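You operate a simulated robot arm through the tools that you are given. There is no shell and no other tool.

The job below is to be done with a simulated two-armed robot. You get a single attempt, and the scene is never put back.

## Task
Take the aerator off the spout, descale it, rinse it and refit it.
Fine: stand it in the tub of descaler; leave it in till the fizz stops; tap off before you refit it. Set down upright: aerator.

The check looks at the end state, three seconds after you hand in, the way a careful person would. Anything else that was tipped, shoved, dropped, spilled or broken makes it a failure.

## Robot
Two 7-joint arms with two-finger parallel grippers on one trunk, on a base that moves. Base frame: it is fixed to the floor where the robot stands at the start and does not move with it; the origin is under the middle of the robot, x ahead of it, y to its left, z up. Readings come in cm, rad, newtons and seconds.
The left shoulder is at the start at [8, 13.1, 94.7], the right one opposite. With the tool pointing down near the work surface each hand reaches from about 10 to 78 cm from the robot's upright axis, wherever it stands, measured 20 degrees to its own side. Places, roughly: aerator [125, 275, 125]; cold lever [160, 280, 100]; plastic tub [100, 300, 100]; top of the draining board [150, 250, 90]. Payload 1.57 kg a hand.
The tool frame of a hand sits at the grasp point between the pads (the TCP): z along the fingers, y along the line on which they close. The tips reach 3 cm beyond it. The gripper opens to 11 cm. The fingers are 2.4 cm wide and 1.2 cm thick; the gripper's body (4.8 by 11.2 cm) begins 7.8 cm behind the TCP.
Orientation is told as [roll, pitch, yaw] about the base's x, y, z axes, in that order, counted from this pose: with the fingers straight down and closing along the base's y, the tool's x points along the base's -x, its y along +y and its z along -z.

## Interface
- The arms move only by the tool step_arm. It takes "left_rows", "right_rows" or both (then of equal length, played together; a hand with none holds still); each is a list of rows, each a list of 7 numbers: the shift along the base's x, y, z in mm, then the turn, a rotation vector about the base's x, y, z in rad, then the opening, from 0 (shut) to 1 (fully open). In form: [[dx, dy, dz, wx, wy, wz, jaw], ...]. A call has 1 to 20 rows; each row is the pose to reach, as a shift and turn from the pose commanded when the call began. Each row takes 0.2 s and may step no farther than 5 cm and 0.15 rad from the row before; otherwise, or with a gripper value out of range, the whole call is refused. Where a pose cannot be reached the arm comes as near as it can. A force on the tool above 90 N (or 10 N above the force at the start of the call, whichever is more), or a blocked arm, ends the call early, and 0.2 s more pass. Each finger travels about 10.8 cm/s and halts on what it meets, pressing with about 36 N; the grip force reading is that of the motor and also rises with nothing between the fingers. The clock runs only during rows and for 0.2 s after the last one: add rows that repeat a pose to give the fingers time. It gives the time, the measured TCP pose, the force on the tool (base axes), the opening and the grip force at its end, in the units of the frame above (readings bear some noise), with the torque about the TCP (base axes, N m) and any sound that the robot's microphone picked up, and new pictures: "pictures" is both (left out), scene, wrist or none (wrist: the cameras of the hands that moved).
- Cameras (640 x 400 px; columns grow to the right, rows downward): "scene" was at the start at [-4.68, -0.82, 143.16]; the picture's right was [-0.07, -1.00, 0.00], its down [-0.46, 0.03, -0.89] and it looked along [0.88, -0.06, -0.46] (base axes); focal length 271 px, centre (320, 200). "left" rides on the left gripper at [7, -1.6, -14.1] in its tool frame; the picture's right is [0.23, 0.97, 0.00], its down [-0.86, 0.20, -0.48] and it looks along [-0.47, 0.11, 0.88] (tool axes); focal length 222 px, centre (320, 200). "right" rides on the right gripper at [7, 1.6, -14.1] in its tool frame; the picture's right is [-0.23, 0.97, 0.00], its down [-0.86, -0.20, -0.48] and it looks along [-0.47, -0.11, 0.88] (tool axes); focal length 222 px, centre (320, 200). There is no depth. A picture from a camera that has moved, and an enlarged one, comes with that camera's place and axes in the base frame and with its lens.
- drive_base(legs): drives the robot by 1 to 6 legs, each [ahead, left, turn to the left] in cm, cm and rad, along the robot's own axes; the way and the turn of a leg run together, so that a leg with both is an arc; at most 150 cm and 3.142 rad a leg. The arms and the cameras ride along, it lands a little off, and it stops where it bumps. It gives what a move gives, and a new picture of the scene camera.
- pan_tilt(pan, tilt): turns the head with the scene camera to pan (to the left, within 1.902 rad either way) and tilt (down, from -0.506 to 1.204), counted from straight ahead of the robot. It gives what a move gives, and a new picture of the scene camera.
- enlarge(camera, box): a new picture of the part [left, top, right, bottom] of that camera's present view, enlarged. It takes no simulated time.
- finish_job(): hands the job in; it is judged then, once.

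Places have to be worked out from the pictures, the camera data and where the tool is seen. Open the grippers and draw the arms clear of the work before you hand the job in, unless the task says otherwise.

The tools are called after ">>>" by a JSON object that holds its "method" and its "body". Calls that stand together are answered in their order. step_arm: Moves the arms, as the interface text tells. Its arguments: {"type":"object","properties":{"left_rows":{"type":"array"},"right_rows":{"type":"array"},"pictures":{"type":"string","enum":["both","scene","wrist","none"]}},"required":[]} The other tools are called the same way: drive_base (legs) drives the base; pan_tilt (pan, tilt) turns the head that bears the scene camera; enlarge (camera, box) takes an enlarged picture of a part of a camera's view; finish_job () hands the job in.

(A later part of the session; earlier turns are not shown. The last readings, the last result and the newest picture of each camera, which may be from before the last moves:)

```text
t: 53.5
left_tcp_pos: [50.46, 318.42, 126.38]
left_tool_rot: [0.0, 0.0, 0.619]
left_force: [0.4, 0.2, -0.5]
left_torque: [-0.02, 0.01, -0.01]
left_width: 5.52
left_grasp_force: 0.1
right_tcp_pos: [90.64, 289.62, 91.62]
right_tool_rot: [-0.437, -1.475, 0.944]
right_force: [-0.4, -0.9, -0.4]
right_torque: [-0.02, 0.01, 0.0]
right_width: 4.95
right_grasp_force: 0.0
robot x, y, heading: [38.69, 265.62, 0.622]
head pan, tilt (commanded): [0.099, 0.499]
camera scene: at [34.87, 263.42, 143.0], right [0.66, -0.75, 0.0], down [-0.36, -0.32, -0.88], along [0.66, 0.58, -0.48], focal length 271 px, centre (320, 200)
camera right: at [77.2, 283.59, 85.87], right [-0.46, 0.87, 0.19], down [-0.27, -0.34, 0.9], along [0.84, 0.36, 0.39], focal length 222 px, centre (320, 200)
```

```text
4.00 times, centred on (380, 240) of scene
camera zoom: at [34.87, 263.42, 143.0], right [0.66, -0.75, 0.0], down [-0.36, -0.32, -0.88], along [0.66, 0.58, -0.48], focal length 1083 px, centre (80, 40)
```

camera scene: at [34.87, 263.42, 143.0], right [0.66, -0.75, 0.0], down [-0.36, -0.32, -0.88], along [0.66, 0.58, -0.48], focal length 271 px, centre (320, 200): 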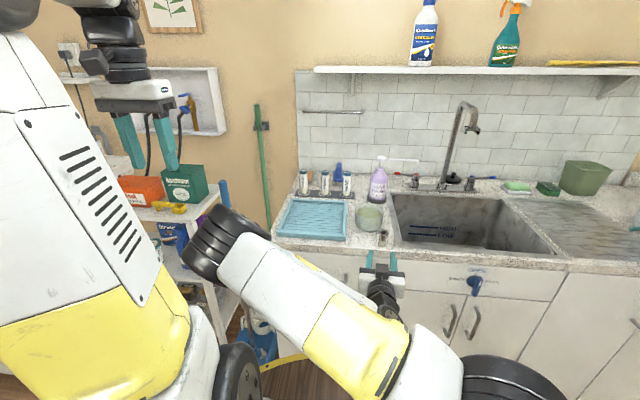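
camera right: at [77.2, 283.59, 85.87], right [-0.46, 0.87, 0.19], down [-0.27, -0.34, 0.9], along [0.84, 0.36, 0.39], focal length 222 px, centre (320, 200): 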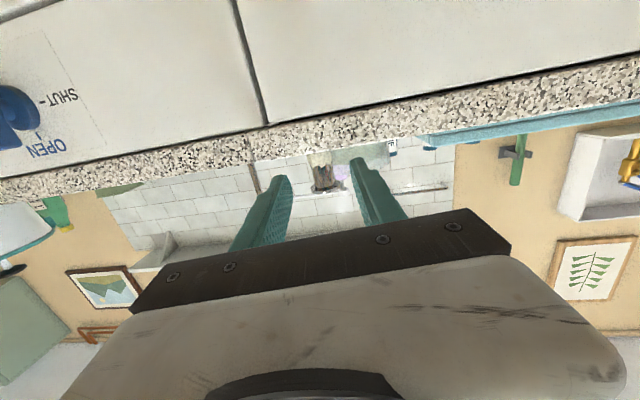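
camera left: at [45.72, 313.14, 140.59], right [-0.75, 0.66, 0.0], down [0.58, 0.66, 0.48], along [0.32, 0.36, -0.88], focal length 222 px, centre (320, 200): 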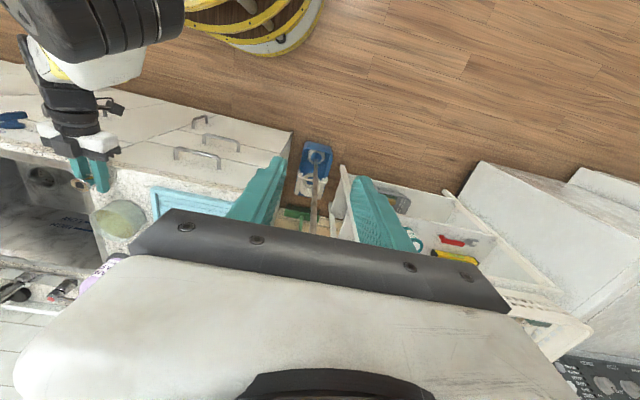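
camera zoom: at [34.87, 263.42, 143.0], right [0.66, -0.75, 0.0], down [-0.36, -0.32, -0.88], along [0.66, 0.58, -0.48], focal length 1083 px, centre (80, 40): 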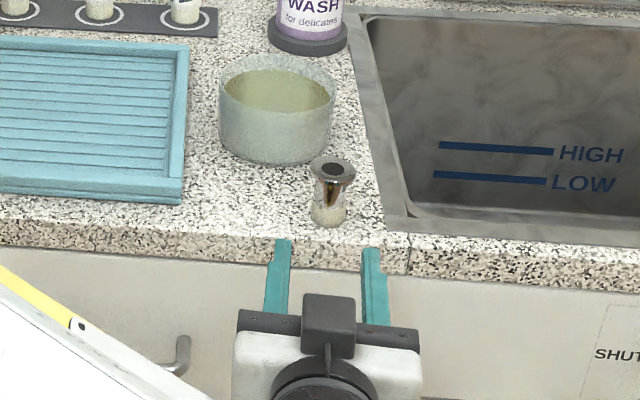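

The aerator stands upright, flange (≈3.5 cm wide) up, base at (98.6,293.7), top z≈95. I raise the right hand well clear and shift it ahead-right before re-orienting.

>>> {"method": "step_arm", "body": {"right_rows": [[-5, -3, 40, 0, 0, 0, 0.45], [-5, -3, 85, 0, 0, 0, 0.45], [-5, -3, 130, 0, 0, 0, 0.45], [10, -10, 175, 0, 0, 0, 0.45], [35, -15, 215, 0, 0, 0, 0.45], [60, -18, 250, 0, 0, 0, 0.45], [84, -20, 280, 0, 0, 0, 0.45]], "pictures": "scene"}}

```text
t: 55.1
left_tcp_pos: [50.43, 318.69, 126.31]
left_tool_rot: [0.001, 0.0, 0.62]
left_force: [0.0, -0.4, -0.7]
left_torque: [-0.02, -0.01, -0.03]
left_width: 5.51
left_grasp_force: 0.1
right_tcp_pos: [99.14, 287.44, 119.62]
right_tool_rot: [-0.439, -1.474, 0.942]
right_force: [-0.2, 0.3, -0.4]
right_torque: [-0.01, 0.02, -0.02]
right_width: 4.95
right_grasp_force: 0.2
right hand out of reach, approached as far as the arm can: row 1, 2, 3, 4, 5
robot x, y, heading: [38.74, 265.57, 0.618]
head pan, tilt (commanded): [0.099, 0.499]
camera scene: at [34.84, 263.44, 143.0], right [0.66, -0.75, 0.0], down [-0.36, -0.32, -0.88], along [0.66, 0.58, -0.48], focal length 271 px, centre (320, 200)
```

scene: 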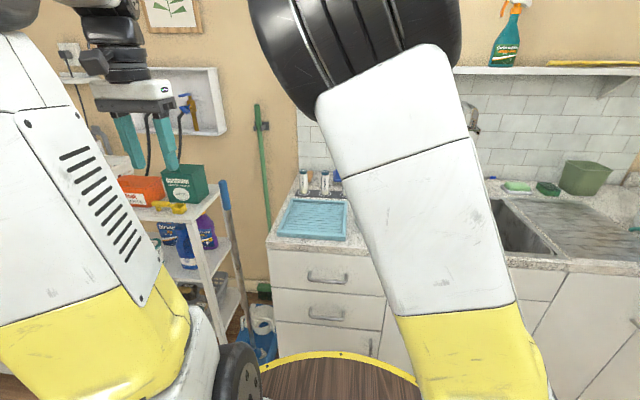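

Now I pitch the right tool down while carrying the hand to the robot's right side.

>>> {"method": "step_arm", "body": {"right_rows": [[0, -18, 3, -0.0652, 0.1181, -0.0055, 0.45], [0, -37, 5, -0.1304, 0.2361, -0.0111, 0.45], [0, -55, 8, -0.1956, 0.3542, -0.0166, 0.45], [0, -74, 10, -0.2608, 0.4722, -0.0221, 0.45], [0, -92, 13, -0.326, 0.5903, -0.0277, 0.45], [0, -111, 15, -0.3912, 0.7083, -0.0332, 0.45], [0, -130, 18, -0.4564, 0.8264, -0.0387, 0.45], [0, -148, 20, -0.5216, 0.9445, -0.0443, 0.45], [-5, -167, 23, -0.5868, 1.0625, -0.0498, 0.45], [-12, -185, 25, -0.652, 1.1806, -0.0554, 0.45], [-26, -204, 28, -0.7148, 1.2943, -0.0607, 0.45]], "pictures": "scene"}}

```text
t: 57.5
left_tcp_pos: [50.38, 318.48, 126.41]
left_tool_rot: [0.0, -0.001, 0.62]
left_force: [0.1, 0.8, 0.3]
left_torque: [0.01, -0.01, 0.01]
left_width: 5.5
left_grasp_force: 0.1
right_tcp_pos: [96.37, 267.07, 122.26]
right_tool_rot: [-0.038, -0.001, 0.505]
right_force: [-0.4, -0.7, 0.8]
right_torque: [-0.01, -0.03, -0.03]
right_width: 4.97
right_grasp_force: 0.0
robot x, y, heading: [39.36, 266.11, 0.62]
head pan, tilt (commanded): [0.099, 0.499]
camera scene: at [34.85, 263.4, 143.0], right [0.66, -0.75, 0.0], down [-0.36, -0.32, -0.88], along [0.66, 0.58, -0.48], focal length 271 px, centre (320, 200)
```

scene: 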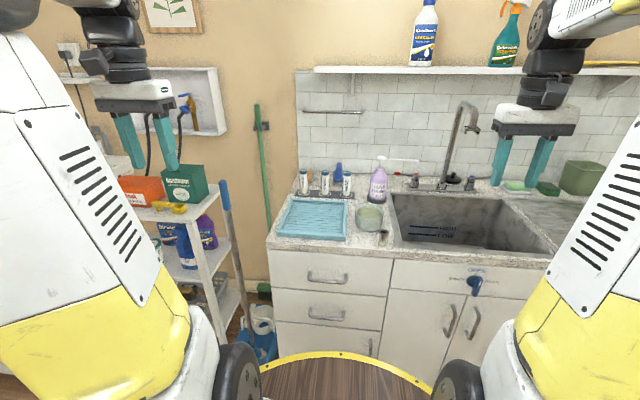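

Clear view now: the aerator stands by the tub, all else in place. I drive 10 cm ahead and 25 cm right so the left hand can take it from above.

>>> {"method": "drive_base", "body": {"legs": [[10, -25, 0]]}}

>>> {"method": "pan_tilt", "body": {"pan": 0.3, "tilt": 0.65}}

>>> {"method": "enlarge", "body": {"camera": "scene", "box": [220, 140, 380, 240]}}

```text
t: 59.4
left_tcp_pos: [73.14, 303.86, 126.28]
left_tool_rot: [0.001, 0.0, 0.616]
left_force: [0.8, 0.0, -0.1]
left_torque: [0.0, 0.01, 0.0]
left_width: 5.47
left_grasp_force: 0.0
right_tcp_pos: [119.13, 252.5, 122.37]
right_tool_rot: [-0.038, -0.004, 0.504]
right_force: [0.5, -0.1, 0.7]
right_torque: [0.01, 0.03, -0.02]
right_width: 4.97
right_grasp_force: 0.1
robot x, y, heading: [62.03, 251.23, 0.618]
head pan, tilt (commanded): [0.099, 0.499]
camera scene: at [57.62, 248.72, 143.0], right [0.66, -0.75, 0.0], down [-0.36, -0.32, -0.88], along [0.66, 0.58, -0.48], focal length 271 px, centre (320, 200)
```

scene: 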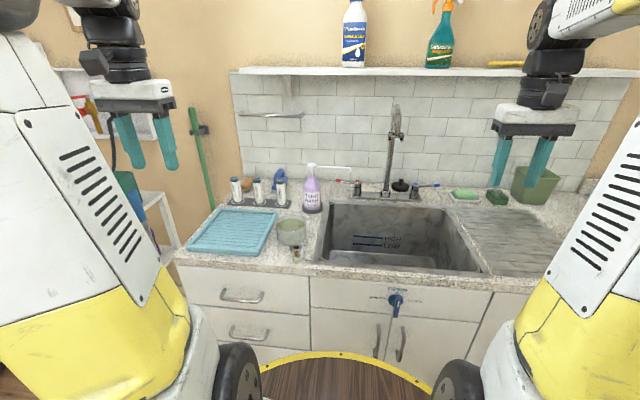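

```text
t: 60.1
left_tcp_pos: [73.18, 303.81, 126.32]
left_tool_rot: [0.001, 0.0, 0.619]
left_force: [0.1, -0.5, 0.0]
left_torque: [0.0, 0.0, -0.01]
left_width: 5.49
left_grasp_force: 0.1
right_tcp_pos: [119.19, 252.36, 122.27]
right_tool_rot: [-0.038, -0.006, 0.503]
right_force: [-0.7, -0.3, 0.2]
right_torque: [-0.04, 0.01, 0.0]
right_width: 4.95
right_grasp_force: 0.0
robot x, y, heading: [61.75, 251.01, 0.618]
head pan, tilt (commanded): [0.3, 0.649]
camera scene: at [56.05, 249.62, 141.67], right [0.79, -0.61, 0.0], down [-0.37, -0.48, -0.8], along [0.48, 0.63, -0.6], focal length 271 px, centre (320, 200)
```

scene: 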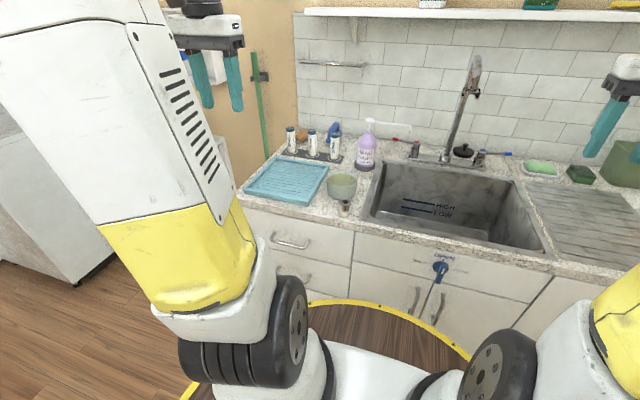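

```text
4.00 times, centred on (300, 190) of scene
camera zoom: at [56.05, 249.62, 141.67], right [0.79, -0.61, 0.0], down [-0.37, -0.48, -0.8], along [0.48, 0.63, -0.6], focal length 1083 px, centre (400, 240)
```

zoom: 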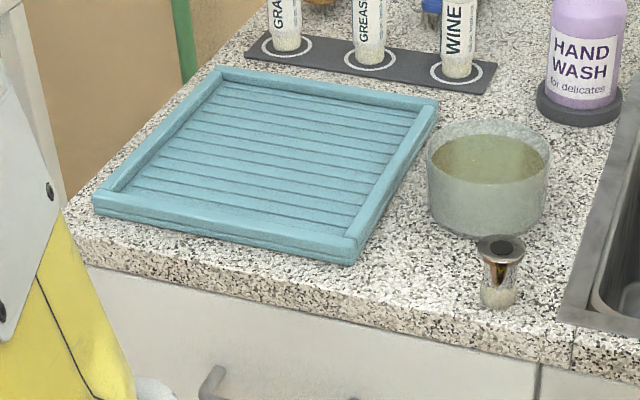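

The aerator base is at (98.8,293.8) and the tub centre at about (105.3,302.6), liquid level roughly 1.3 cm under the rim. I bring the left hand, tool down, above the aerator.

>>> {"method": "step_arm", "body": {"left_rows": [[36, -14, -20, 0, 0, 0, 0.5], [73, -29, -45, 0, 0, 0, 0.5], [110, -43, -70, 0, 0, 0, 0.5], [146, -57, -95, 0, 0, 0, 0.5], [183, -72, -120, 0, 0, 0, 0.5], [219, -86, -145, 0, 0, 0, 0.5], [256, -100, -165, 0, 0, 0, 0.5], [256, -100, -165, 0, 0, 0, 0.5]], "pictures": "both"}}

```text
t: 61.9
left_tcp_pos: [98.75, 293.68, 109.83]
left_tool_rot: [0.0, 0.0, 0.615]
left_force: [-0.3, -0.4, 0.2]
left_torque: [-0.01, 0.01, 0.01]
left_width: 5.5
left_grasp_force: 0.0
right_tcp_pos: [119.18, 252.45, 122.34]
right_tool_rot: [-0.039, -0.004, 0.502]
right_force: [-0.8, -0.5, -0.2]
right_torque: [0.0, 0.05, -0.02]
right_width: 4.95
right_grasp_force: 0.0
robot x, y, heading: [61.86, 251.11, 0.621]
head pan, tilt (commanded): [0.3, 0.649]
camera scene: at [56.05, 249.62, 141.67], right [0.8, -0.61, 0.0], down [-0.37, -0.48, -0.8], along [0.48, 0.63, -0.6], focal length 271 px, centre (320, 200)
camera left: at [94.14, 288.36, 124.06], right [-0.75, 0.66, 0.0], down [0.58, 0.66, 0.48], along [0.32, 0.36, -0.88], focal length 222 px, centre (320, 200)
```

scene: 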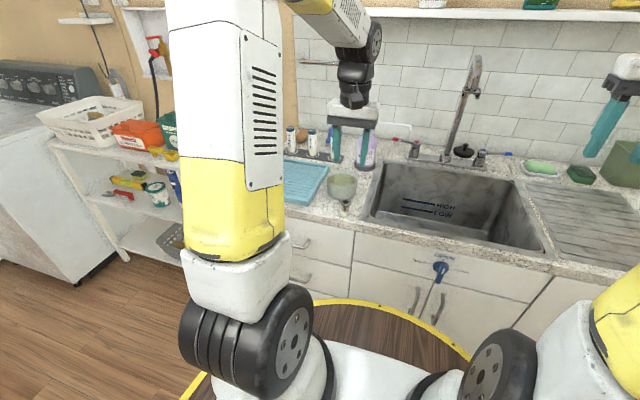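
left: 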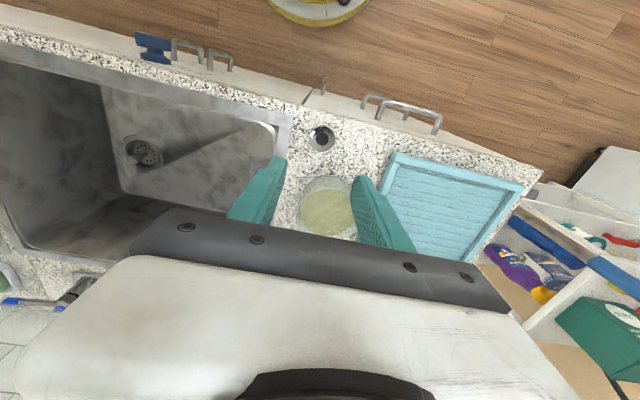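

The aerator shows just between the fingers, about 0.5 cm toward the robot. I shift 4 mm back and lower to z≈99.8 (tips still above the flange) and check.

>>> {"method": "step_arm", "body": {"left_rows": [[-3, -2, -40, 0, 0, 0, 0.5], [-3, -2, -80, 0, 0, 0, 0.5], [-3, -2, -100, 0, 0, 0, 0.5], [-3, -2, -100, 0, 0, 0, 0.5]], "pictures": "wrist"}}

>>> {"method": "enlarge", "body": {"camera": "left", "box": [240, 90, 400, 190]}}

```text
t: 62.9
left_tcp_pos: [98.48, 293.53, 99.82]
left_tool_rot: [0.0, 0.0, 0.617]
left_force: [-0.4, 0.3, 0.0]
left_torque: [-0.01, -0.02, 0.02]
left_width: 5.49
left_grasp_force: 0.1
right_tcp_pos: [119.07, 252.51, 122.3]
right_tool_rot: [-0.038, -0.005, 0.502]
right_force: [0.7, -0.7, -0.8]
right_torque: [-0.01, -0.04, 0.01]
right_width: 4.96
right_grasp_force: 0.0
robot x, y, heading: [62.0, 251.25, 0.619]
head pan, tilt (commanded): [0.3, 0.649]
camera left: at [93.83, 288.19, 114.04], right [-0.75, 0.66, 0.0], down [0.58, 0.66, 0.48], along [0.32, 0.36, -0.88], focal length 222 px, centre (320, 200)
```

left: 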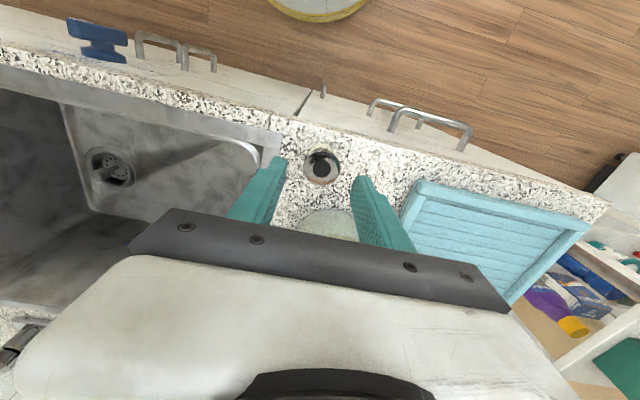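

```text
4.00 times, centred on (320, 140) of left
camera zoom: at [93.83, 288.19, 114.04], right [-0.75, 0.66, 0.0], down [0.58, 0.66, 0.48], along [0.32, 0.36, -0.88], focal length 888 px, centre (320, 440)
```

zoom: 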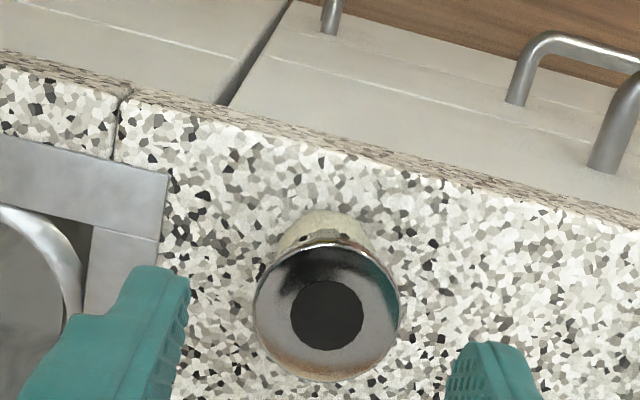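

The flange centre is within 2 mm of the tool axis. I lower to z 96 so the pads' lower halves straddle the flange, then close.

>>> {"method": "step_arm", "body": {"left_rows": [[-1, 1, -20, 0, 0, 0, 0.5], [-1, 1, -38, 0, 0, 0, 0.5], [-1, 1, -38, 0, 0, 0, 0.4], [-1, 1, -38, 0, 0, 0, 0.3], [-1, 1, -38, 0, 0, 0, 0.22], [-1, 1, -38, 0, 0, 0, 0.22]], "pictures": "wrist"}}

>>> {"method": "enlarge", "body": {"camera": "left", "box": [240, 110, 400, 210]}}

```text
t: 64.3
left_tcp_pos: [98.46, 293.77, 96.02]
left_tool_rot: [0.0, 0.0, 0.617]
left_force: [-0.8, 0.1, 0.0]
left_torque: [0.0, 0.0, -0.03]
left_width: 3.26
left_grasp_force: 35.7
right_tcp_pos: [119.21, 252.34, 122.32]
right_tool_rot: [-0.038, -0.007, 0.503]
right_force: [-0.6, 0.2, -0.2]
right_torque: [-0.02, 0.02, 0.03]
right_width: 4.96
right_grasp_force: 0.1
robot x, y, heading: [62.32, 250.94, 0.622]
head pan, tilt (commanded): [0.3, 0.649]
camera left: at [93.73, 288.31, 110.25], right [-0.75, 0.66, 0.0], down [0.58, 0.66, 0.48], along [0.32, 0.36, -0.88], focal length 222 px, centre (320, 200)
```

left: 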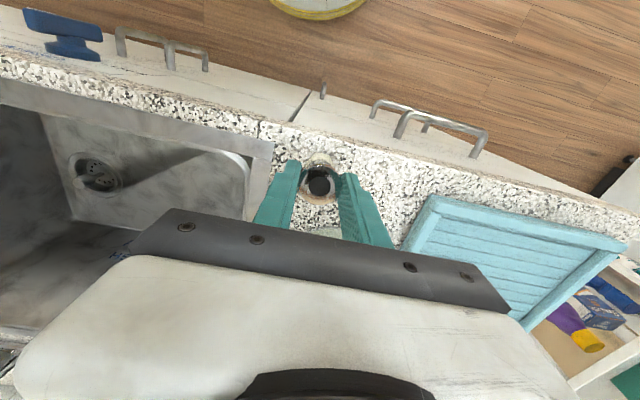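

```text
4.00 times, centred on (320, 160) of left
camera zoom: at [93.73, 288.31, 110.25], right [-0.75, 0.66, 0.0], down [0.58, 0.66, 0.48], along [0.32, 0.36, -0.88], focal length 888 px, centre (320, 360)
```

zoom: 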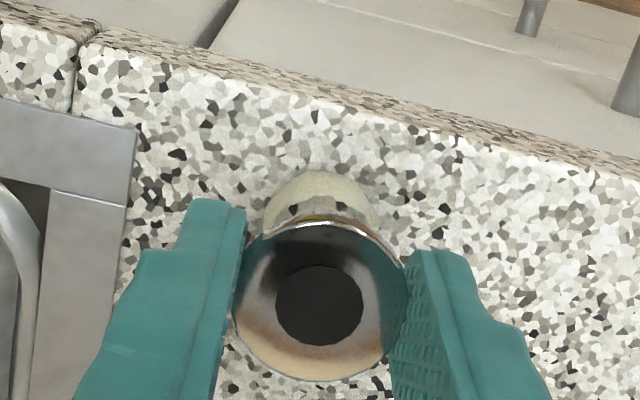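

Held firmly by the flange (3.26 cm, 36 N). I lift it 10.5 cm and carry it above the tub centre.

>>> {"method": "step_arm", "body": {"left_rows": [[0, 0, 20, 0, 0, 0, 0.22], [0, 0, 60, 0, 0, 0, 0.22], [0, 0, 105, 0, 0, 0, 0.22], [22, 29, 105, 0, 0, 0, 0.22], [45, 59, 105, 0, 0, 0, 0.22], [68, 88, 105, 0, 0, 0, 0.22], [68, 88, 105, 0, 0, 0, 0.22]], "pictures": "both"}}

>>> {"method": "enlarge", "body": {"camera": "left", "box": [220, 90, 420, 215]}}

>>> {"method": "enlarge", "body": {"camera": "scene", "box": [270, 110, 430, 230]}}

```text
t: 65.9
left_tcp_pos: [105.28, 302.6, 106.67]
left_tool_rot: [0.0, 0.001, 0.618]
left_force: [0.1, 0.1, -1.5]
left_torque: [0.0, 0.0, 0.0]
left_width: 3.27
left_grasp_force: 36.5
right_tcp_pos: [119.2, 252.42, 122.25]
right_tool_rot: [-0.037, -0.005, 0.503]
right_force: [0.4, 0.0, -0.8]
right_torque: [-0.03, 0.03, 0.05]
right_width: 4.96
right_grasp_force: 0.0
robot x, y, heading: [61.92, 251.03, 0.616]
head pan, tilt (commanded): [0.3, 0.649]
camera scene: at [56.05, 249.63, 141.67], right [0.8, -0.61, 0.0], down [-0.37, -0.48, -0.8], along [0.48, 0.63, -0.6], focal length 271 px, centre (320, 200)
camera left: at [100.56, 297.14, 120.87], right [-0.75, 0.66, 0.0], down [0.58, 0.66, 0.48], along [0.32, 0.36, -0.88], focal length 222 px, centre (320, 200)
```

scene: 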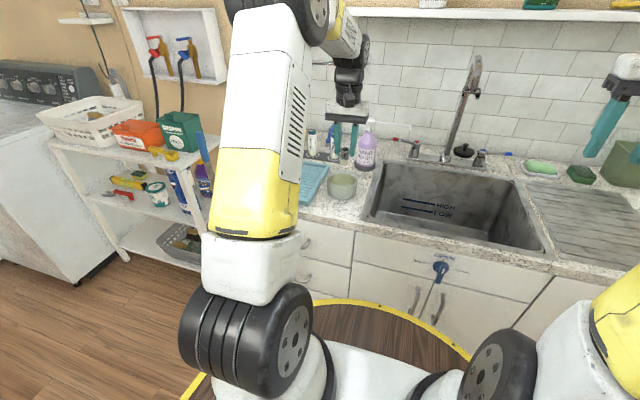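
left: 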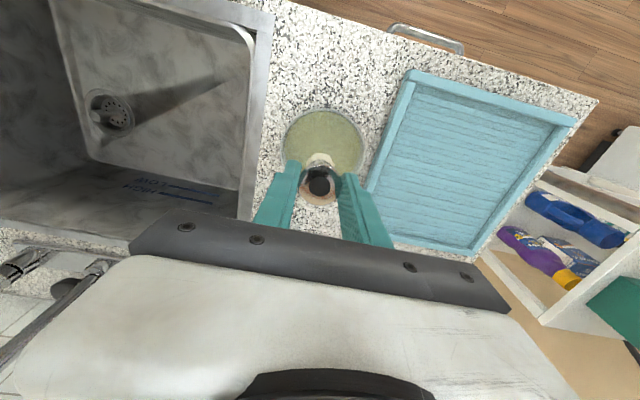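

```text
3.20 times, centred on (320, 152) of left
camera zoom: at [100.56, 297.14, 120.87], right [-0.75, 0.66, 0.0], down [0.58, 0.66, 0.48], along [0.32, 0.36, -0.88], focal length 711 px, centre (320, 352)
```

zoom: 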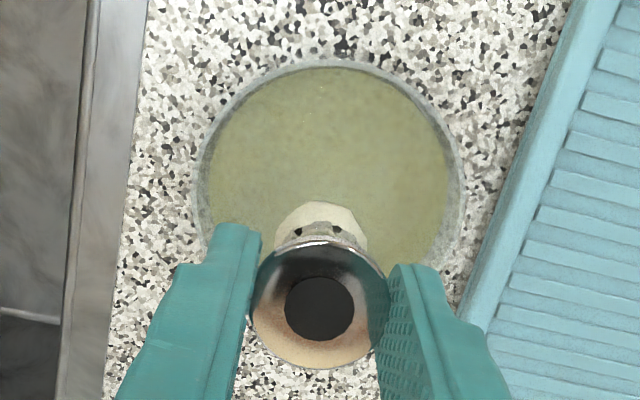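

```text
3.33 times, centred on (350, 170) of scene
camera zoom: at [56.05, 249.63, 141.67], right [0.8, -0.61, 0.0], down [-0.37, -0.48, -0.8], along [0.48, 0.63, -0.6], focal length 902 px, centre (220, 300)
```

zoom: 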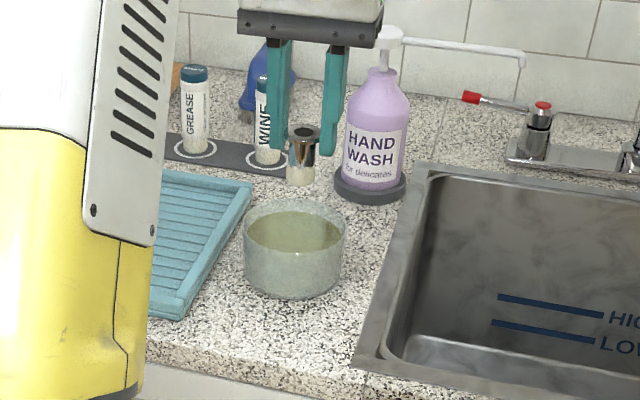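

In the wrist view the tub's rim centre works out at about (105.5,303.4), 0.9 cm from the tool axis. I shift there and lower the aerator into the tub to just above the floor.

>>> {"method": "step_arm", "body": {"left_rows": [[2, 8, 0, 0, 0, 0, 0.22], [2, 8, -35, 0, 0, 0, 0.22], [2, 8, -65, 0, 0, 0, 0.22], [2, 8, -85, 0, 0, 0, 0.22], [2, 8, -95, 0, 0, 0, 0.22]], "pictures": "both"}}

>>> {"method": "enlarge", "body": {"camera": "left", "box": [220, 90, 420, 215]}}

>>> {"method": "enlarge", "body": {"camera": "scene", "box": [290, 130, 410, 220]}}

```text
t: 67.1
left_tcp_pos: [105.46, 303.34, 97.13]
left_tool_rot: [0.001, -0.003, 0.616]
left_force: [0.5, 0.0, -0.5]
left_torque: [0.01, -0.02, -0.01]
left_width: 3.24
left_grasp_force: 36.1
right_tcp_pos: [119.21, 252.33, 122.21]
right_tool_rot: [-0.038, -0.005, 0.502]
right_force: [-0.2, -0.5, 0.3]
right_torque: [-0.02, -0.01, 0.01]
right_width: 4.93
right_grasp_force: 0.0
robot x, y, heading: [62.01, 250.86, 0.615]
head pan, tilt (commanded): [0.3, 0.649]
camera scene: at [56.05, 249.63, 141.67], right [0.8, -0.61, 0.0], down [-0.37, -0.48, -0.8], along [0.48, 0.63, -0.6], focal length 271 px, centre (320, 200)
camera left: at [100.75, 297.95, 111.31], right [-0.75, 0.66, 0.0], down [0.58, 0.66, 0.48], along [0.32, 0.36, -0.88], focal length 222 px, centre (320, 200)
```

scene: 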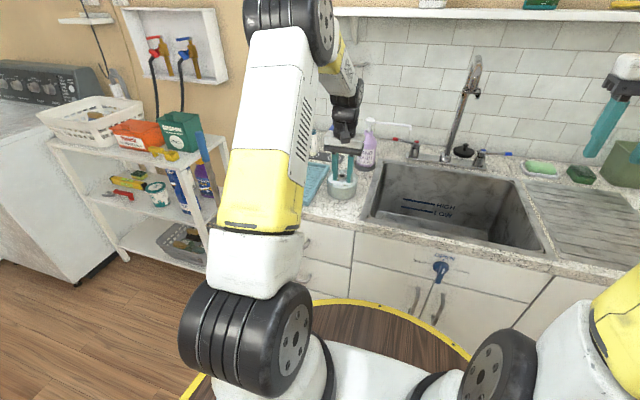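
left: 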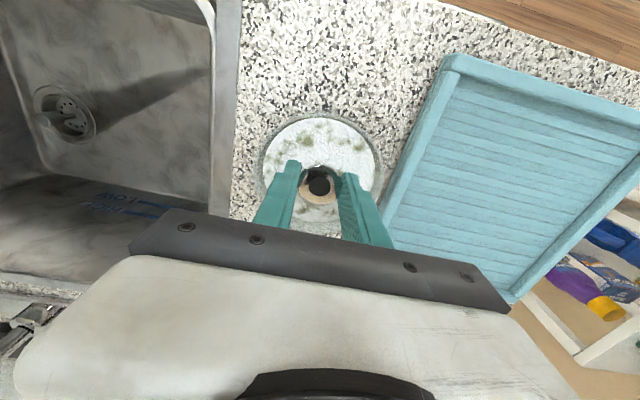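

```text
3.20 times, centred on (320, 152) of left
camera zoom: at [100.75, 297.95, 111.31], right [-0.75, 0.66, 0.0], down [0.58, 0.66, 0.48], along [0.32, 0.36, -0.88], focal length 711 px, centre (320, 352)
```

zoom: 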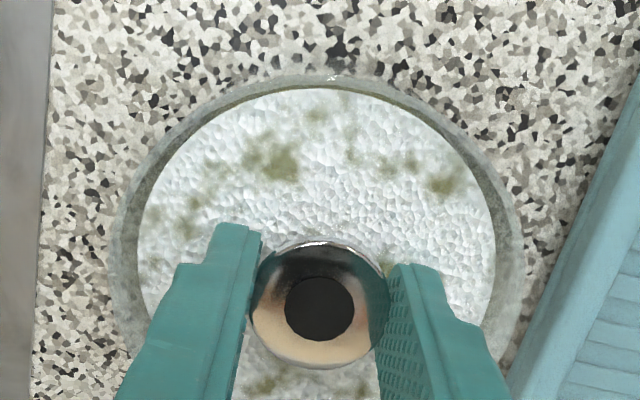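

```text
4.44 times, centred on (350, 175) of scene
camera zoom: at [56.05, 249.63, 141.67], right [0.8, -0.61, 0.0], down [-0.37, -0.48, -0.8], along [0.48, 0.63, -0.6], focal length 1203 px, centre (187, 311)
```

zoom: 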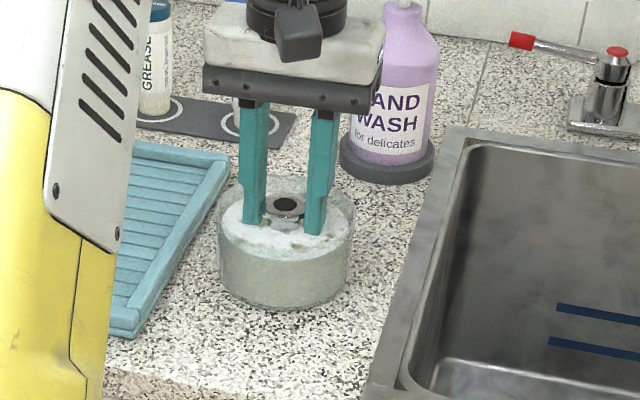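

White foam: it is fizzing. I lower the last millimetres until the aerator stands on the tub floor.

>>> {"method": "step_arm", "body": {"left_rows": [[0, 0, -2, 0, 0, 0, 0.22], [0, 0, -4, 0, 0, 0, 0.22], [0, 0, -5, 0, 0, 0, 0.22], [0, 0, -6, 0, 0, 0, 0.22]], "pictures": "none"}}

```text
t: 68.1
left_tcp_pos: [105.34, 303.21, 96.51]
left_tool_rot: [0.001, -0.001, 0.619]
left_force: [0.2, 0.4, -0.6]
left_torque: [-0.02, 0.0, -0.01]
left_width: 3.25
left_grasp_force: 35.4
right_tcp_pos: [119.19, 252.41, 122.37]
right_tool_rot: [-0.039, -0.005, 0.503]
right_force: [-0.2, 0.0, -0.7]
right_torque: [0.0, 0.02, 0.01]
right_width: 4.95
right_grasp_force: 0.0
robot x, y, heading: [61.96, 251.38, 0.622]
head pan, tilt (commanded): [0.3, 0.649]
```

No contact yet at 96.5; I continue in 1 mm steps.

>>> {"method": "step_arm", "body": {"left_rows": [[0, 0, -1, 0, 0, 0, 0.22], [0, 0, -2, 0, 0, 0, 0.22], [0, 0, -3, 0, 0, 0, 0.22]], "pictures": "none"}}

```text
t: 68.9
left_tcp_pos: [105.47, 303.34, 96.34]
left_tool_rot: [0.0, -0.004, 0.617]
left_force: [-3.7, -2.1, 21.7]
left_torque: [-0.12, 0.23, -0.02]
left_width: 3.22
left_grasp_force: 36.0
right_tcp_pos: [119.12, 252.32, 122.43]
right_tool_rot: [-0.038, -0.006, 0.503]
right_force: [-0.2, 0.1, -0.3]
right_torque: [-0.01, 0.02, -0.01]
right_width: 4.94
right_grasp_force: 0.1
robot x, y, heading: [61.89, 250.99, 0.622]
head pan, tilt (commanded): [0.3, 0.649]
```

The aerator's bottom touches the tub floor (≈22 N, straight below the TCP). I ease up 2 mm and open the fingers gently to 4.5 cm.

>>> {"method": "step_arm", "body": {"left_rows": [[0, 0, 2, 0, 0, 0, 0.22], [0, 0, 2, 0, 0, 0, 0.3], [0, 0, 2, 0, 0, 0, 0.34], [0, 0, 2, 0, 0, 0, 0.4], [0, 0, 2, 0, 0, 0, 0.41]], "pictures": "wrist"}}

>>> {"method": "enlarge", "body": {"camera": "left", "box": [220, 90, 420, 215]}}

>>> {"method": "enlarge", "body": {"camera": "scene", "box": [290, 130, 410, 220]}}

```text
t: 70.1
left_tcp_pos: [105.54, 303.23, 96.28]
left_tool_rot: [-0.001, -0.001, 0.617]
left_force: [0.9, 0.6, 0.2]
left_torque: [0.0, 0.0, -0.01]
left_width: 4.5
left_grasp_force: 0.0
right_tcp_pos: [119.38, 252.48, 122.32]
right_tool_rot: [-0.039, -0.004, 0.501]
right_force: [0.0, 0.6, 0.1]
right_torque: [-0.02, 0.03, -0.01]
right_width: 4.96
right_grasp_force: 0.0
robot x, y, heading: [62.17, 251.41, 0.62]
head pan, tilt (commanded): [0.3, 0.649]
camera left: at [100.74, 297.9, 110.58], right [-0.75, 0.66, 0.0], down [0.58, 0.66, 0.48], along [0.32, 0.36, -0.88], focal length 222 px, centre (320, 200)
```

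left: 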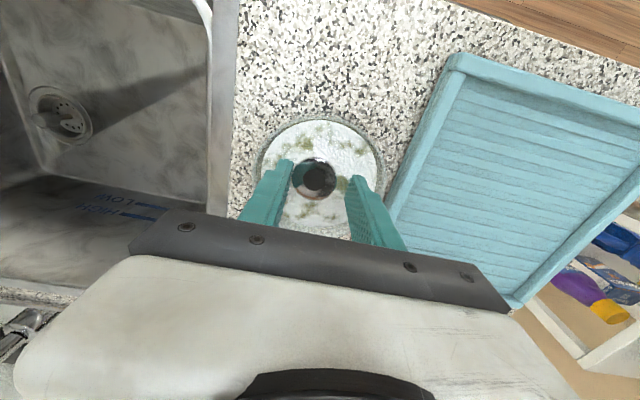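

```text
3.20 times, centred on (320, 152) of left
camera zoom: at [100.74, 297.9, 110.58], right [-0.75, 0.66, 0.0], down [0.58, 0.66, 0.48], along [0.32, 0.36, -0.88], focal length 711 px, centre (320, 352)
```

zoom: 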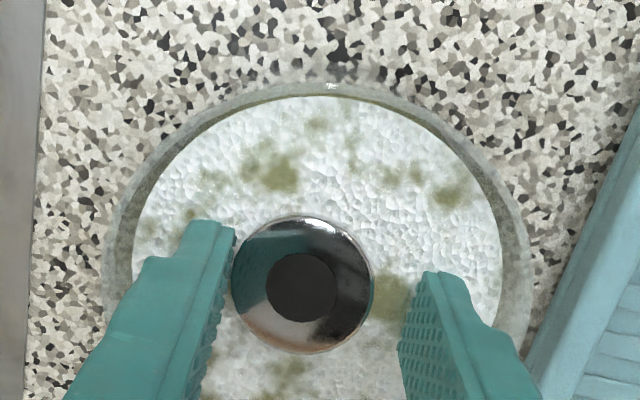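

```text
4.44 times, centred on (350, 175) of scene
camera zoom: at [56.05, 249.63, 141.67], right [0.8, -0.61, 0.0], down [-0.37, -0.48, -0.8], along [0.48, 0.63, -0.6], focal length 1203 px, centre (187, 311)
```

zoom: 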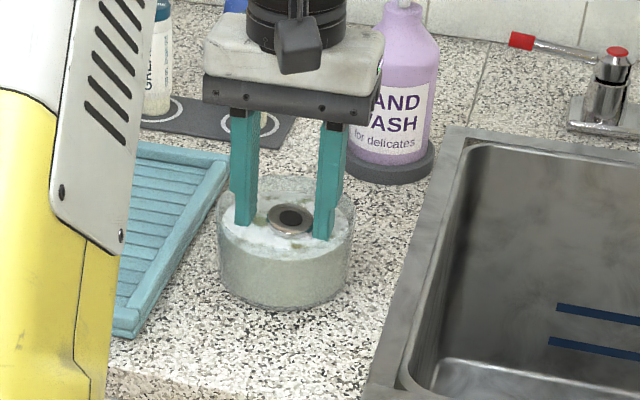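

It stands upright on the tub floor in foaming descaler, about 5 mm off toward the right finger. I centre the hand over it and lift straight out.

>>> {"method": "step_arm", "body": {"left_rows": [[2, -4, 0, 0, 0, 0, 0.41], [2, -4, 20, 0, 0, 0, 0.41], [2, -4, 60, 0, 0, 0, 0.41], [2, -4, 100, 0, 0, 0, 0.41], [-10, -14, 140, 0, 0, 0, 0.41]], "pictures": "both"}}

>>> {"method": "enlarge", "body": {"camera": "scene", "box": [290, 130, 410, 220]}}

```text
t: 71.3
left_tcp_pos: [104.47, 301.91, 110.33]
left_tool_rot: [0.001, 0.0, 0.617]
left_force: [0.0, -0.2, -0.5]
left_torque: [-0.04, 0.02, -0.02]
left_width: 4.49
left_grasp_force: 0.0
right_tcp_pos: [119.2, 252.41, 122.3]
right_tool_rot: [-0.038, -0.004, 0.502]
right_force: [0.6, 0.1, -0.5]
right_torque: [-0.03, 0.0, 0.0]
right_width: 4.95
right_grasp_force: 0.1
robot x, y, heading: [61.74, 251.12, 0.622]
head pan, tilt (commanded): [0.3, 0.649]
camera scene: at [56.08, 249.65, 141.67], right [0.8, -0.61, 0.0], down [-0.37, -0.48, -0.8], along [0.48, 0.63, -0.6], focal length 271 px, centre (320, 200)
camera left: at [99.81, 296.44, 124.55], right [-0.75, 0.66, 0.0], down [0.58, 0.66, 0.48], along [0.32, 0.36, -0.88], focal length 222 px, centre (320, 200)
```

scene: 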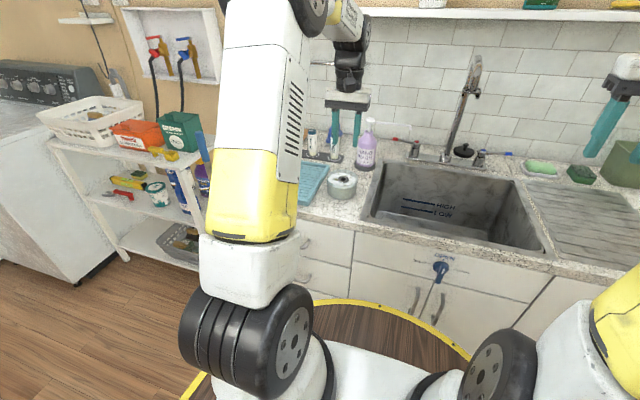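
left: 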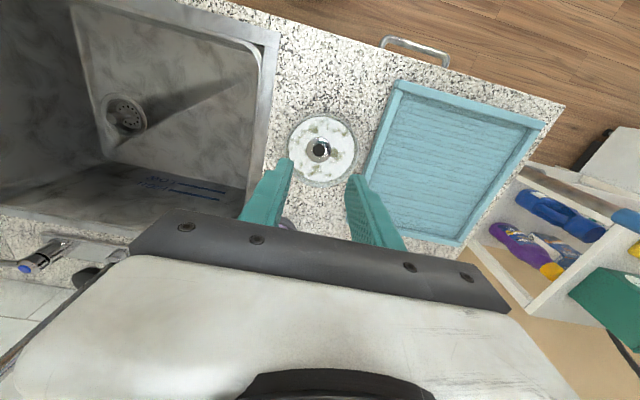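

```text
4.44 times, centred on (350, 175) of scene
camera zoom: at [56.08, 249.65, 141.67], right [0.8, -0.61, 0.0], down [-0.37, -0.48, -0.8], along [0.48, 0.63, -0.6], focal length 1203 px, centre (187, 311)
```

zoom: 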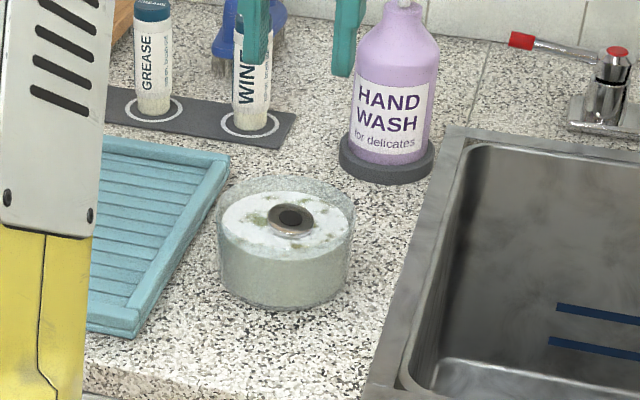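

The aerator is standing upright in foaming descaler, hand clear. While it fizzes I withdraw the left hand upward and back, then will study the cold lever.

>>> {"method": "step_arm", "body": {"left_rows": [[-10, -3, 40, 0, 0, 0, 0.41], [-45, -15, 70, 0, 0, 0, 0.41], [-85, -30, 100, 0, 0, 0, 0.41], [-125, -44, 125, 0, 0, 0, 0.41], [-160, -56, 145, 0, 0, 0, 0.41], [-187, -65, 155, 0, 0, 0, 0.41]], "pictures": "scene"}}

>>> {"method": "enlarge", "body": {"camera": "scene", "box": [290, 130, 410, 220]}}

>>> {"method": "enlarge", "body": {"camera": "scene", "box": [400, 50, 560, 190]}}

```text
refused: row 3 steps farther than a row can; nothing moved
```

```text
4.44 times, centred on (350, 175) of scene
camera zoom: at [56.08, 249.65, 141.67], right [0.8, -0.61, 0.0], down [-0.37, -0.48, -0.8], along [0.48, 0.63, -0.6], focal length 1203 px, centre (187, 311)
```

zoom: 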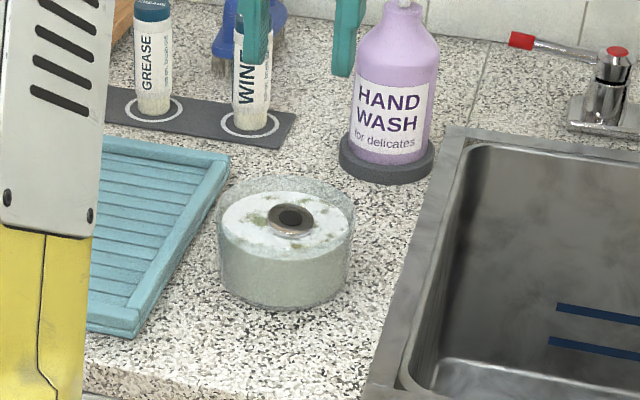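

```text
2.86 times, centred on (480, 120) of scene
camera zoom: at [56.08, 249.65, 141.67], right [0.8, -0.61, 0.0], down [-0.37, -0.48, -0.8], along [0.48, 0.63, -0.6], focal length 774 px, centre (-137, 429)
```

zoom: 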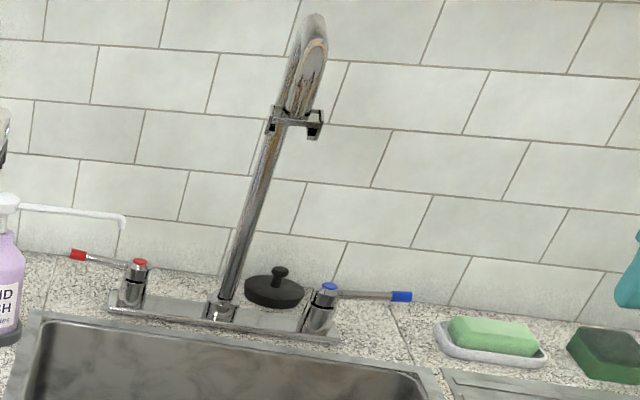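

The lever tip triangulates to (160.2,277.3,97.2), its valve near (155.8,283.4); the arc toward the front is free of the soap dish. I retract the left hand with even steps.

>>> {"method": "step_arm", "body": {"left_rows": [[-20, -7, 40, 0, 0, 0, 0.41], [-50, -17, 70, 0, 0, 0, 0.41], [-85, -30, 95, 0, 0, 0, 0.41], [-120, -42, 120, 0, 0, 0, 0.41], [-155, -54, 140, 0, 0, 0, 0.41], [-187, -65, 155, 0, 0, 0, 0.41]], "pictures": "scene"}}

>>> {"method": "enlarge", "body": {"camera": "scene", "box": [290, 130, 410, 220]}}

```text
t: 72.7
left_tcp_pos: [85.63, 295.56, 125.85]
left_tool_rot: [-0.001, 0.0, 0.617]
left_force: [-0.9, 1.5, 0.4]
left_torque: [-0.02, 0.02, 0.02]
left_width: 4.51
left_grasp_force: 0.0
right_tcp_pos: [119.21, 252.38, 122.37]
right_tool_rot: [-0.038, -0.006, 0.501]
right_force: [0.4, 0.3, -0.5]
right_torque: [-0.05, 0.01, -0.01]
right_width: 4.94
right_grasp_force: 0.0
robot x, y, heading: [61.87, 251.07, 0.62]
head pan, tilt (commanded): [0.3, 0.649]
camera scene: at [56.08, 249.64, 141.67], right [0.8, -0.61, 0.0], down [-0.37, -0.48, -0.8], along [0.48, 0.63, -0.6], focal length 271 px, centre (320, 200)
```

scene: 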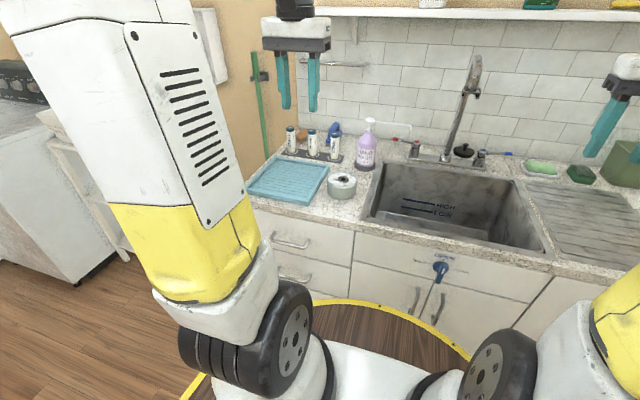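

```text
4.44 times, centred on (350, 175) of scene
camera zoom: at [56.08, 249.64, 141.67], right [0.8, -0.61, 0.0], down [-0.37, -0.48, -0.8], along [0.48, 0.63, -0.6], focal length 1203 px, centre (187, 311)
```

zoom: 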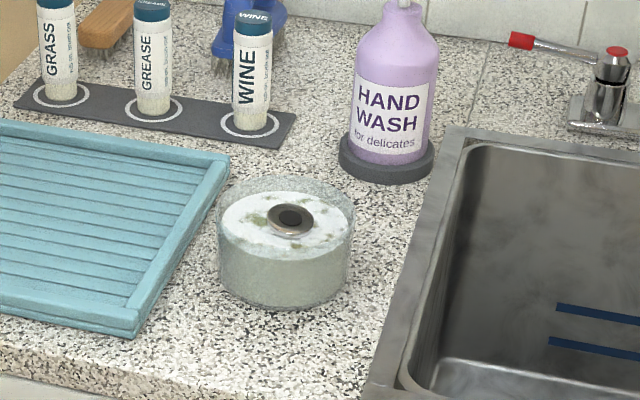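

Still fizzing. I drive to the rinse position (10 cm ahead, 24 cm right) meanwhile and look around from there.

>>> {"method": "drive_base", "body": {"legs": [[10, -23.5, 0]]}}

>>> {"method": "pan_tilt", "body": {"pan": 0.15, "tilt": 0.6}}

```text
t: 74.6
left_tcp_pos: [107.6, 282.11, 125.97]
left_tool_rot: [-0.001, -0.002, 0.618]
left_force: [0.8, 0.8, 1.1]
left_torque: [-0.02, -0.01, -0.03]
left_width: 4.51
left_grasp_force: 0.1
right_tcp_pos: [141.1, 238.88, 122.27]
right_tool_rot: [-0.038, -0.006, 0.502]
right_force: [-0.3, 0.3, 0.8]
right_torque: [0.0, -0.01, 0.01]
right_width: 4.94
right_grasp_force: 0.1
robot x, y, heading: [84.08, 237.52, 0.622]
head pan, tilt (commanded): [0.3, 0.649]
camera scene: at [77.91, 236.18, 141.67], right [0.8, -0.61, 0.0], down [-0.37, -0.48, -0.8], along [0.48, 0.63, -0.6], focal length 271 px, centre (320, 200)
```

scene: 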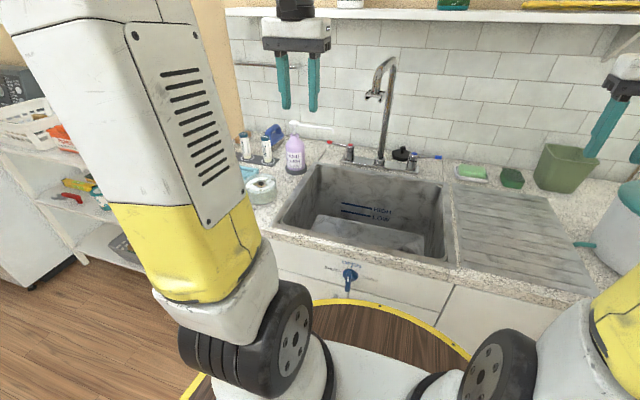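

```text
t: 75.3
left_tcp_pos: [107.6, 282.18, 125.87]
left_tool_rot: [0.0, -0.001, 0.617]
left_force: [0.0, 0.3, 0.4]
left_torque: [0.01, -0.01, 0.01]
left_width: 4.51
left_grasp_force: 0.1
right_tcp_pos: [141.03, 238.92, 122.35]
right_tool_rot: [-0.038, -0.006, 0.502]
right_force: [0.1, 0.4, -0.3]
right_torque: [0.0, -0.01, 0.0]
right_width: 4.92
right_grasp_force: 0.1
robot x, y, heading: [83.62, 237.9, 0.623]
head pan, tilt (commanded): [0.15, 0.6]
camera scene: at [79.01, 235.42, 142.09], right [0.7, -0.72, 0.0], down [-0.41, -0.39, -0.82], along [0.59, 0.57, -0.57], focal length 271 px, centre (320, 200)
```

scene: 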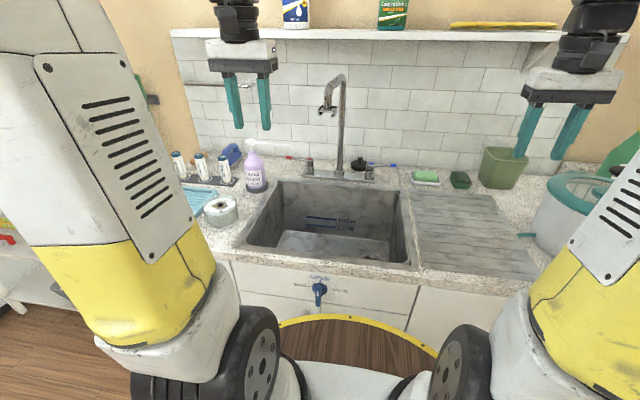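

I enlarge the cold valve and the tub from here.

>>> {"method": "enlarge", "body": {"camera": "scene", "box": [340, 140, 440, 200]}}

>>> {"method": "enlarge", "body": {"camera": "scene", "box": [180, 170, 280, 240]}}

>>> {"method": "enlarge", "body": {"camera": "scene", "box": [300, 60, 380, 130]}}

```text
6.40 times, centred on (390, 170) of scene
camera zoom: at [79.01, 235.42, 142.09], right [0.7, -0.72, 0.0], down [-0.41, -0.39, -0.82], along [0.59, 0.57, -0.57], focal length 1733 px, centre (-128, 392)
```

zoom: 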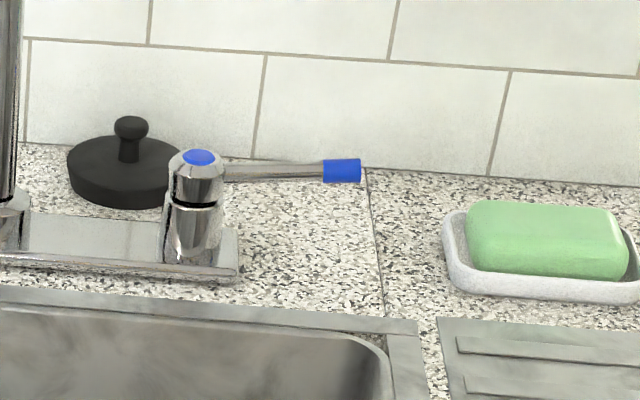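

```text
5.71 times, centred on (230, 205) of scene
camera zoom: at [79.01, 235.42, 142.09], right [0.7, -0.72, 0.0], down [-0.41, -0.39, -0.82], along [0.59, 0.57, -0.57], focal length 1547 px, centre (834, 171)
```

zoom: 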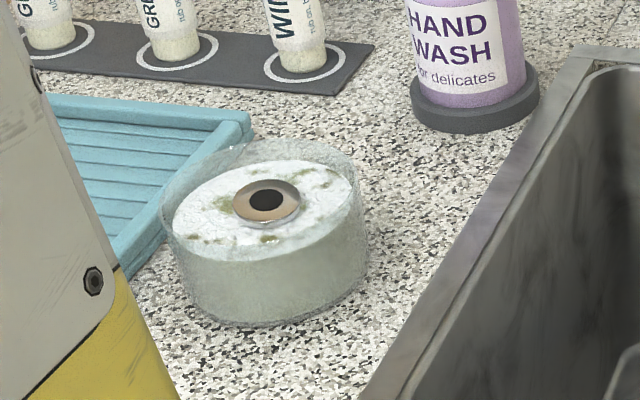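

```text
5.71 times, centred on (340, 95) of scene
camera zoom: at [79.01, 235.42, 142.09], right [0.7, -0.72, 0.0], down [-0.41, -0.39, -0.82], along [0.59, 0.57, -0.57], focal length 1547 px, centre (206, 800)
```

zoom: 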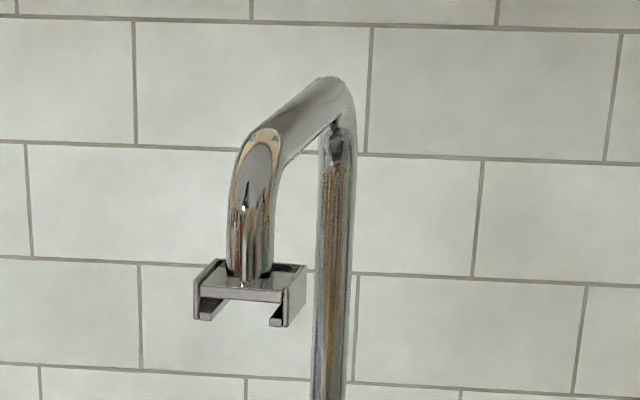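

The lever points right from its valve at (154.9,283.6), sleeve centre (160.3,277.6,97.2), with 15 cm free behind it. While the descaler works I bring the closed right gripper, pitched 45°, above and just behind the lever.

>>> {"method": "step_arm", "body": {"right_rows": [[21, 40, -6, 0.0456, -0.0639, 0.012, 0.2], [41, 79, -12, 0.0912, -0.1278, 0.024, 0.05], [62, 119, -20, 0.1368, -0.1917, 0.036, 0.0], [82, 158, -30, 0.1824, -0.2556, 0.048, 0.0], [103, 198, -40, 0.228, -0.3195, 0.06, 0.0], [124, 238, -52, 0.2736, -0.3834, 0.072, 0.0], [144, 277, -66, 0.3192, -0.4473, 0.084, 0.0], [165, 317, -82, 0.3648, -0.5112, 0.096, 0.0], [186, 356, -100, 0.4104, -0.5751, 0.108, 0.0], [206, 392, -115, 0.456, -0.639, 0.12, 0.0]], "pictures": "both"}}

```text
t: 77.5
left_tcp_pos: [107.59, 282.07, 125.93]
left_tool_rot: [0.0, 0.0, 0.618]
left_force: [-0.2, -0.8, -0.2]
left_torque: [0.05, -0.04, -0.06]
left_width: 4.53
left_grasp_force: 0.1
right_tcp_pos: [161.65, 278.34, 110.9]
right_tool_rot: [0.017, -0.79, 0.607]
right_force: [0.9, -0.6, 0.6]
right_torque: [0.0, 0.02, -0.03]
right_width: 0.0
right_grasp_force: 21.4
robot x, y, heading: [83.82, 237.43, 0.618]
head pan, tilt (commanded): [0.15, 0.6]
camera scene: at [78.99, 235.4, 142.09], right [0.7, -0.72, 0.0], down [-0.41, -0.39, -0.83], along [0.59, 0.57, -0.56], focal length 271 px, centre (320, 200)
camera right: at [148.62, 270.85, 116.02], right [-0.43, 0.88, 0.17], down [0.34, -0.02, 0.94], along [0.84, 0.47, -0.29], focal length 222 px, centre (320, 200)
```

scene: 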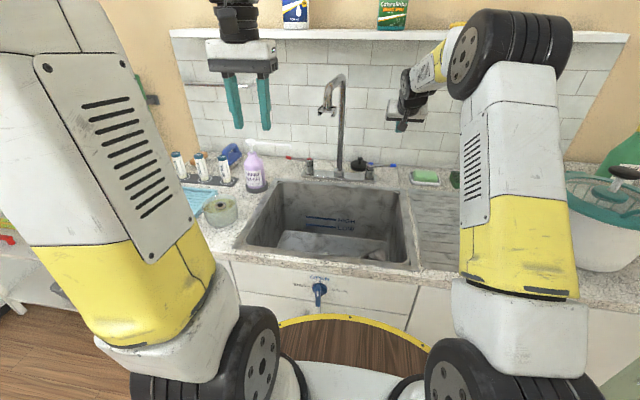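
right: 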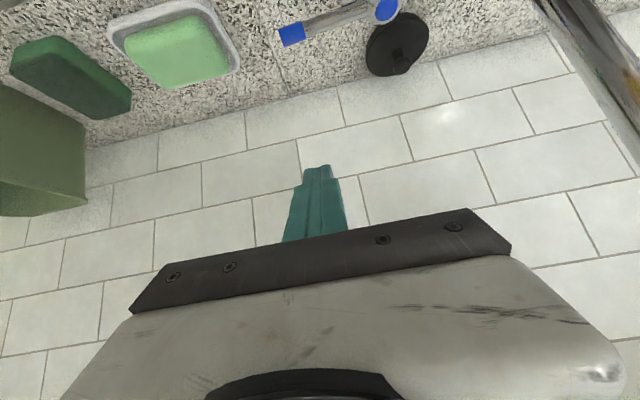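

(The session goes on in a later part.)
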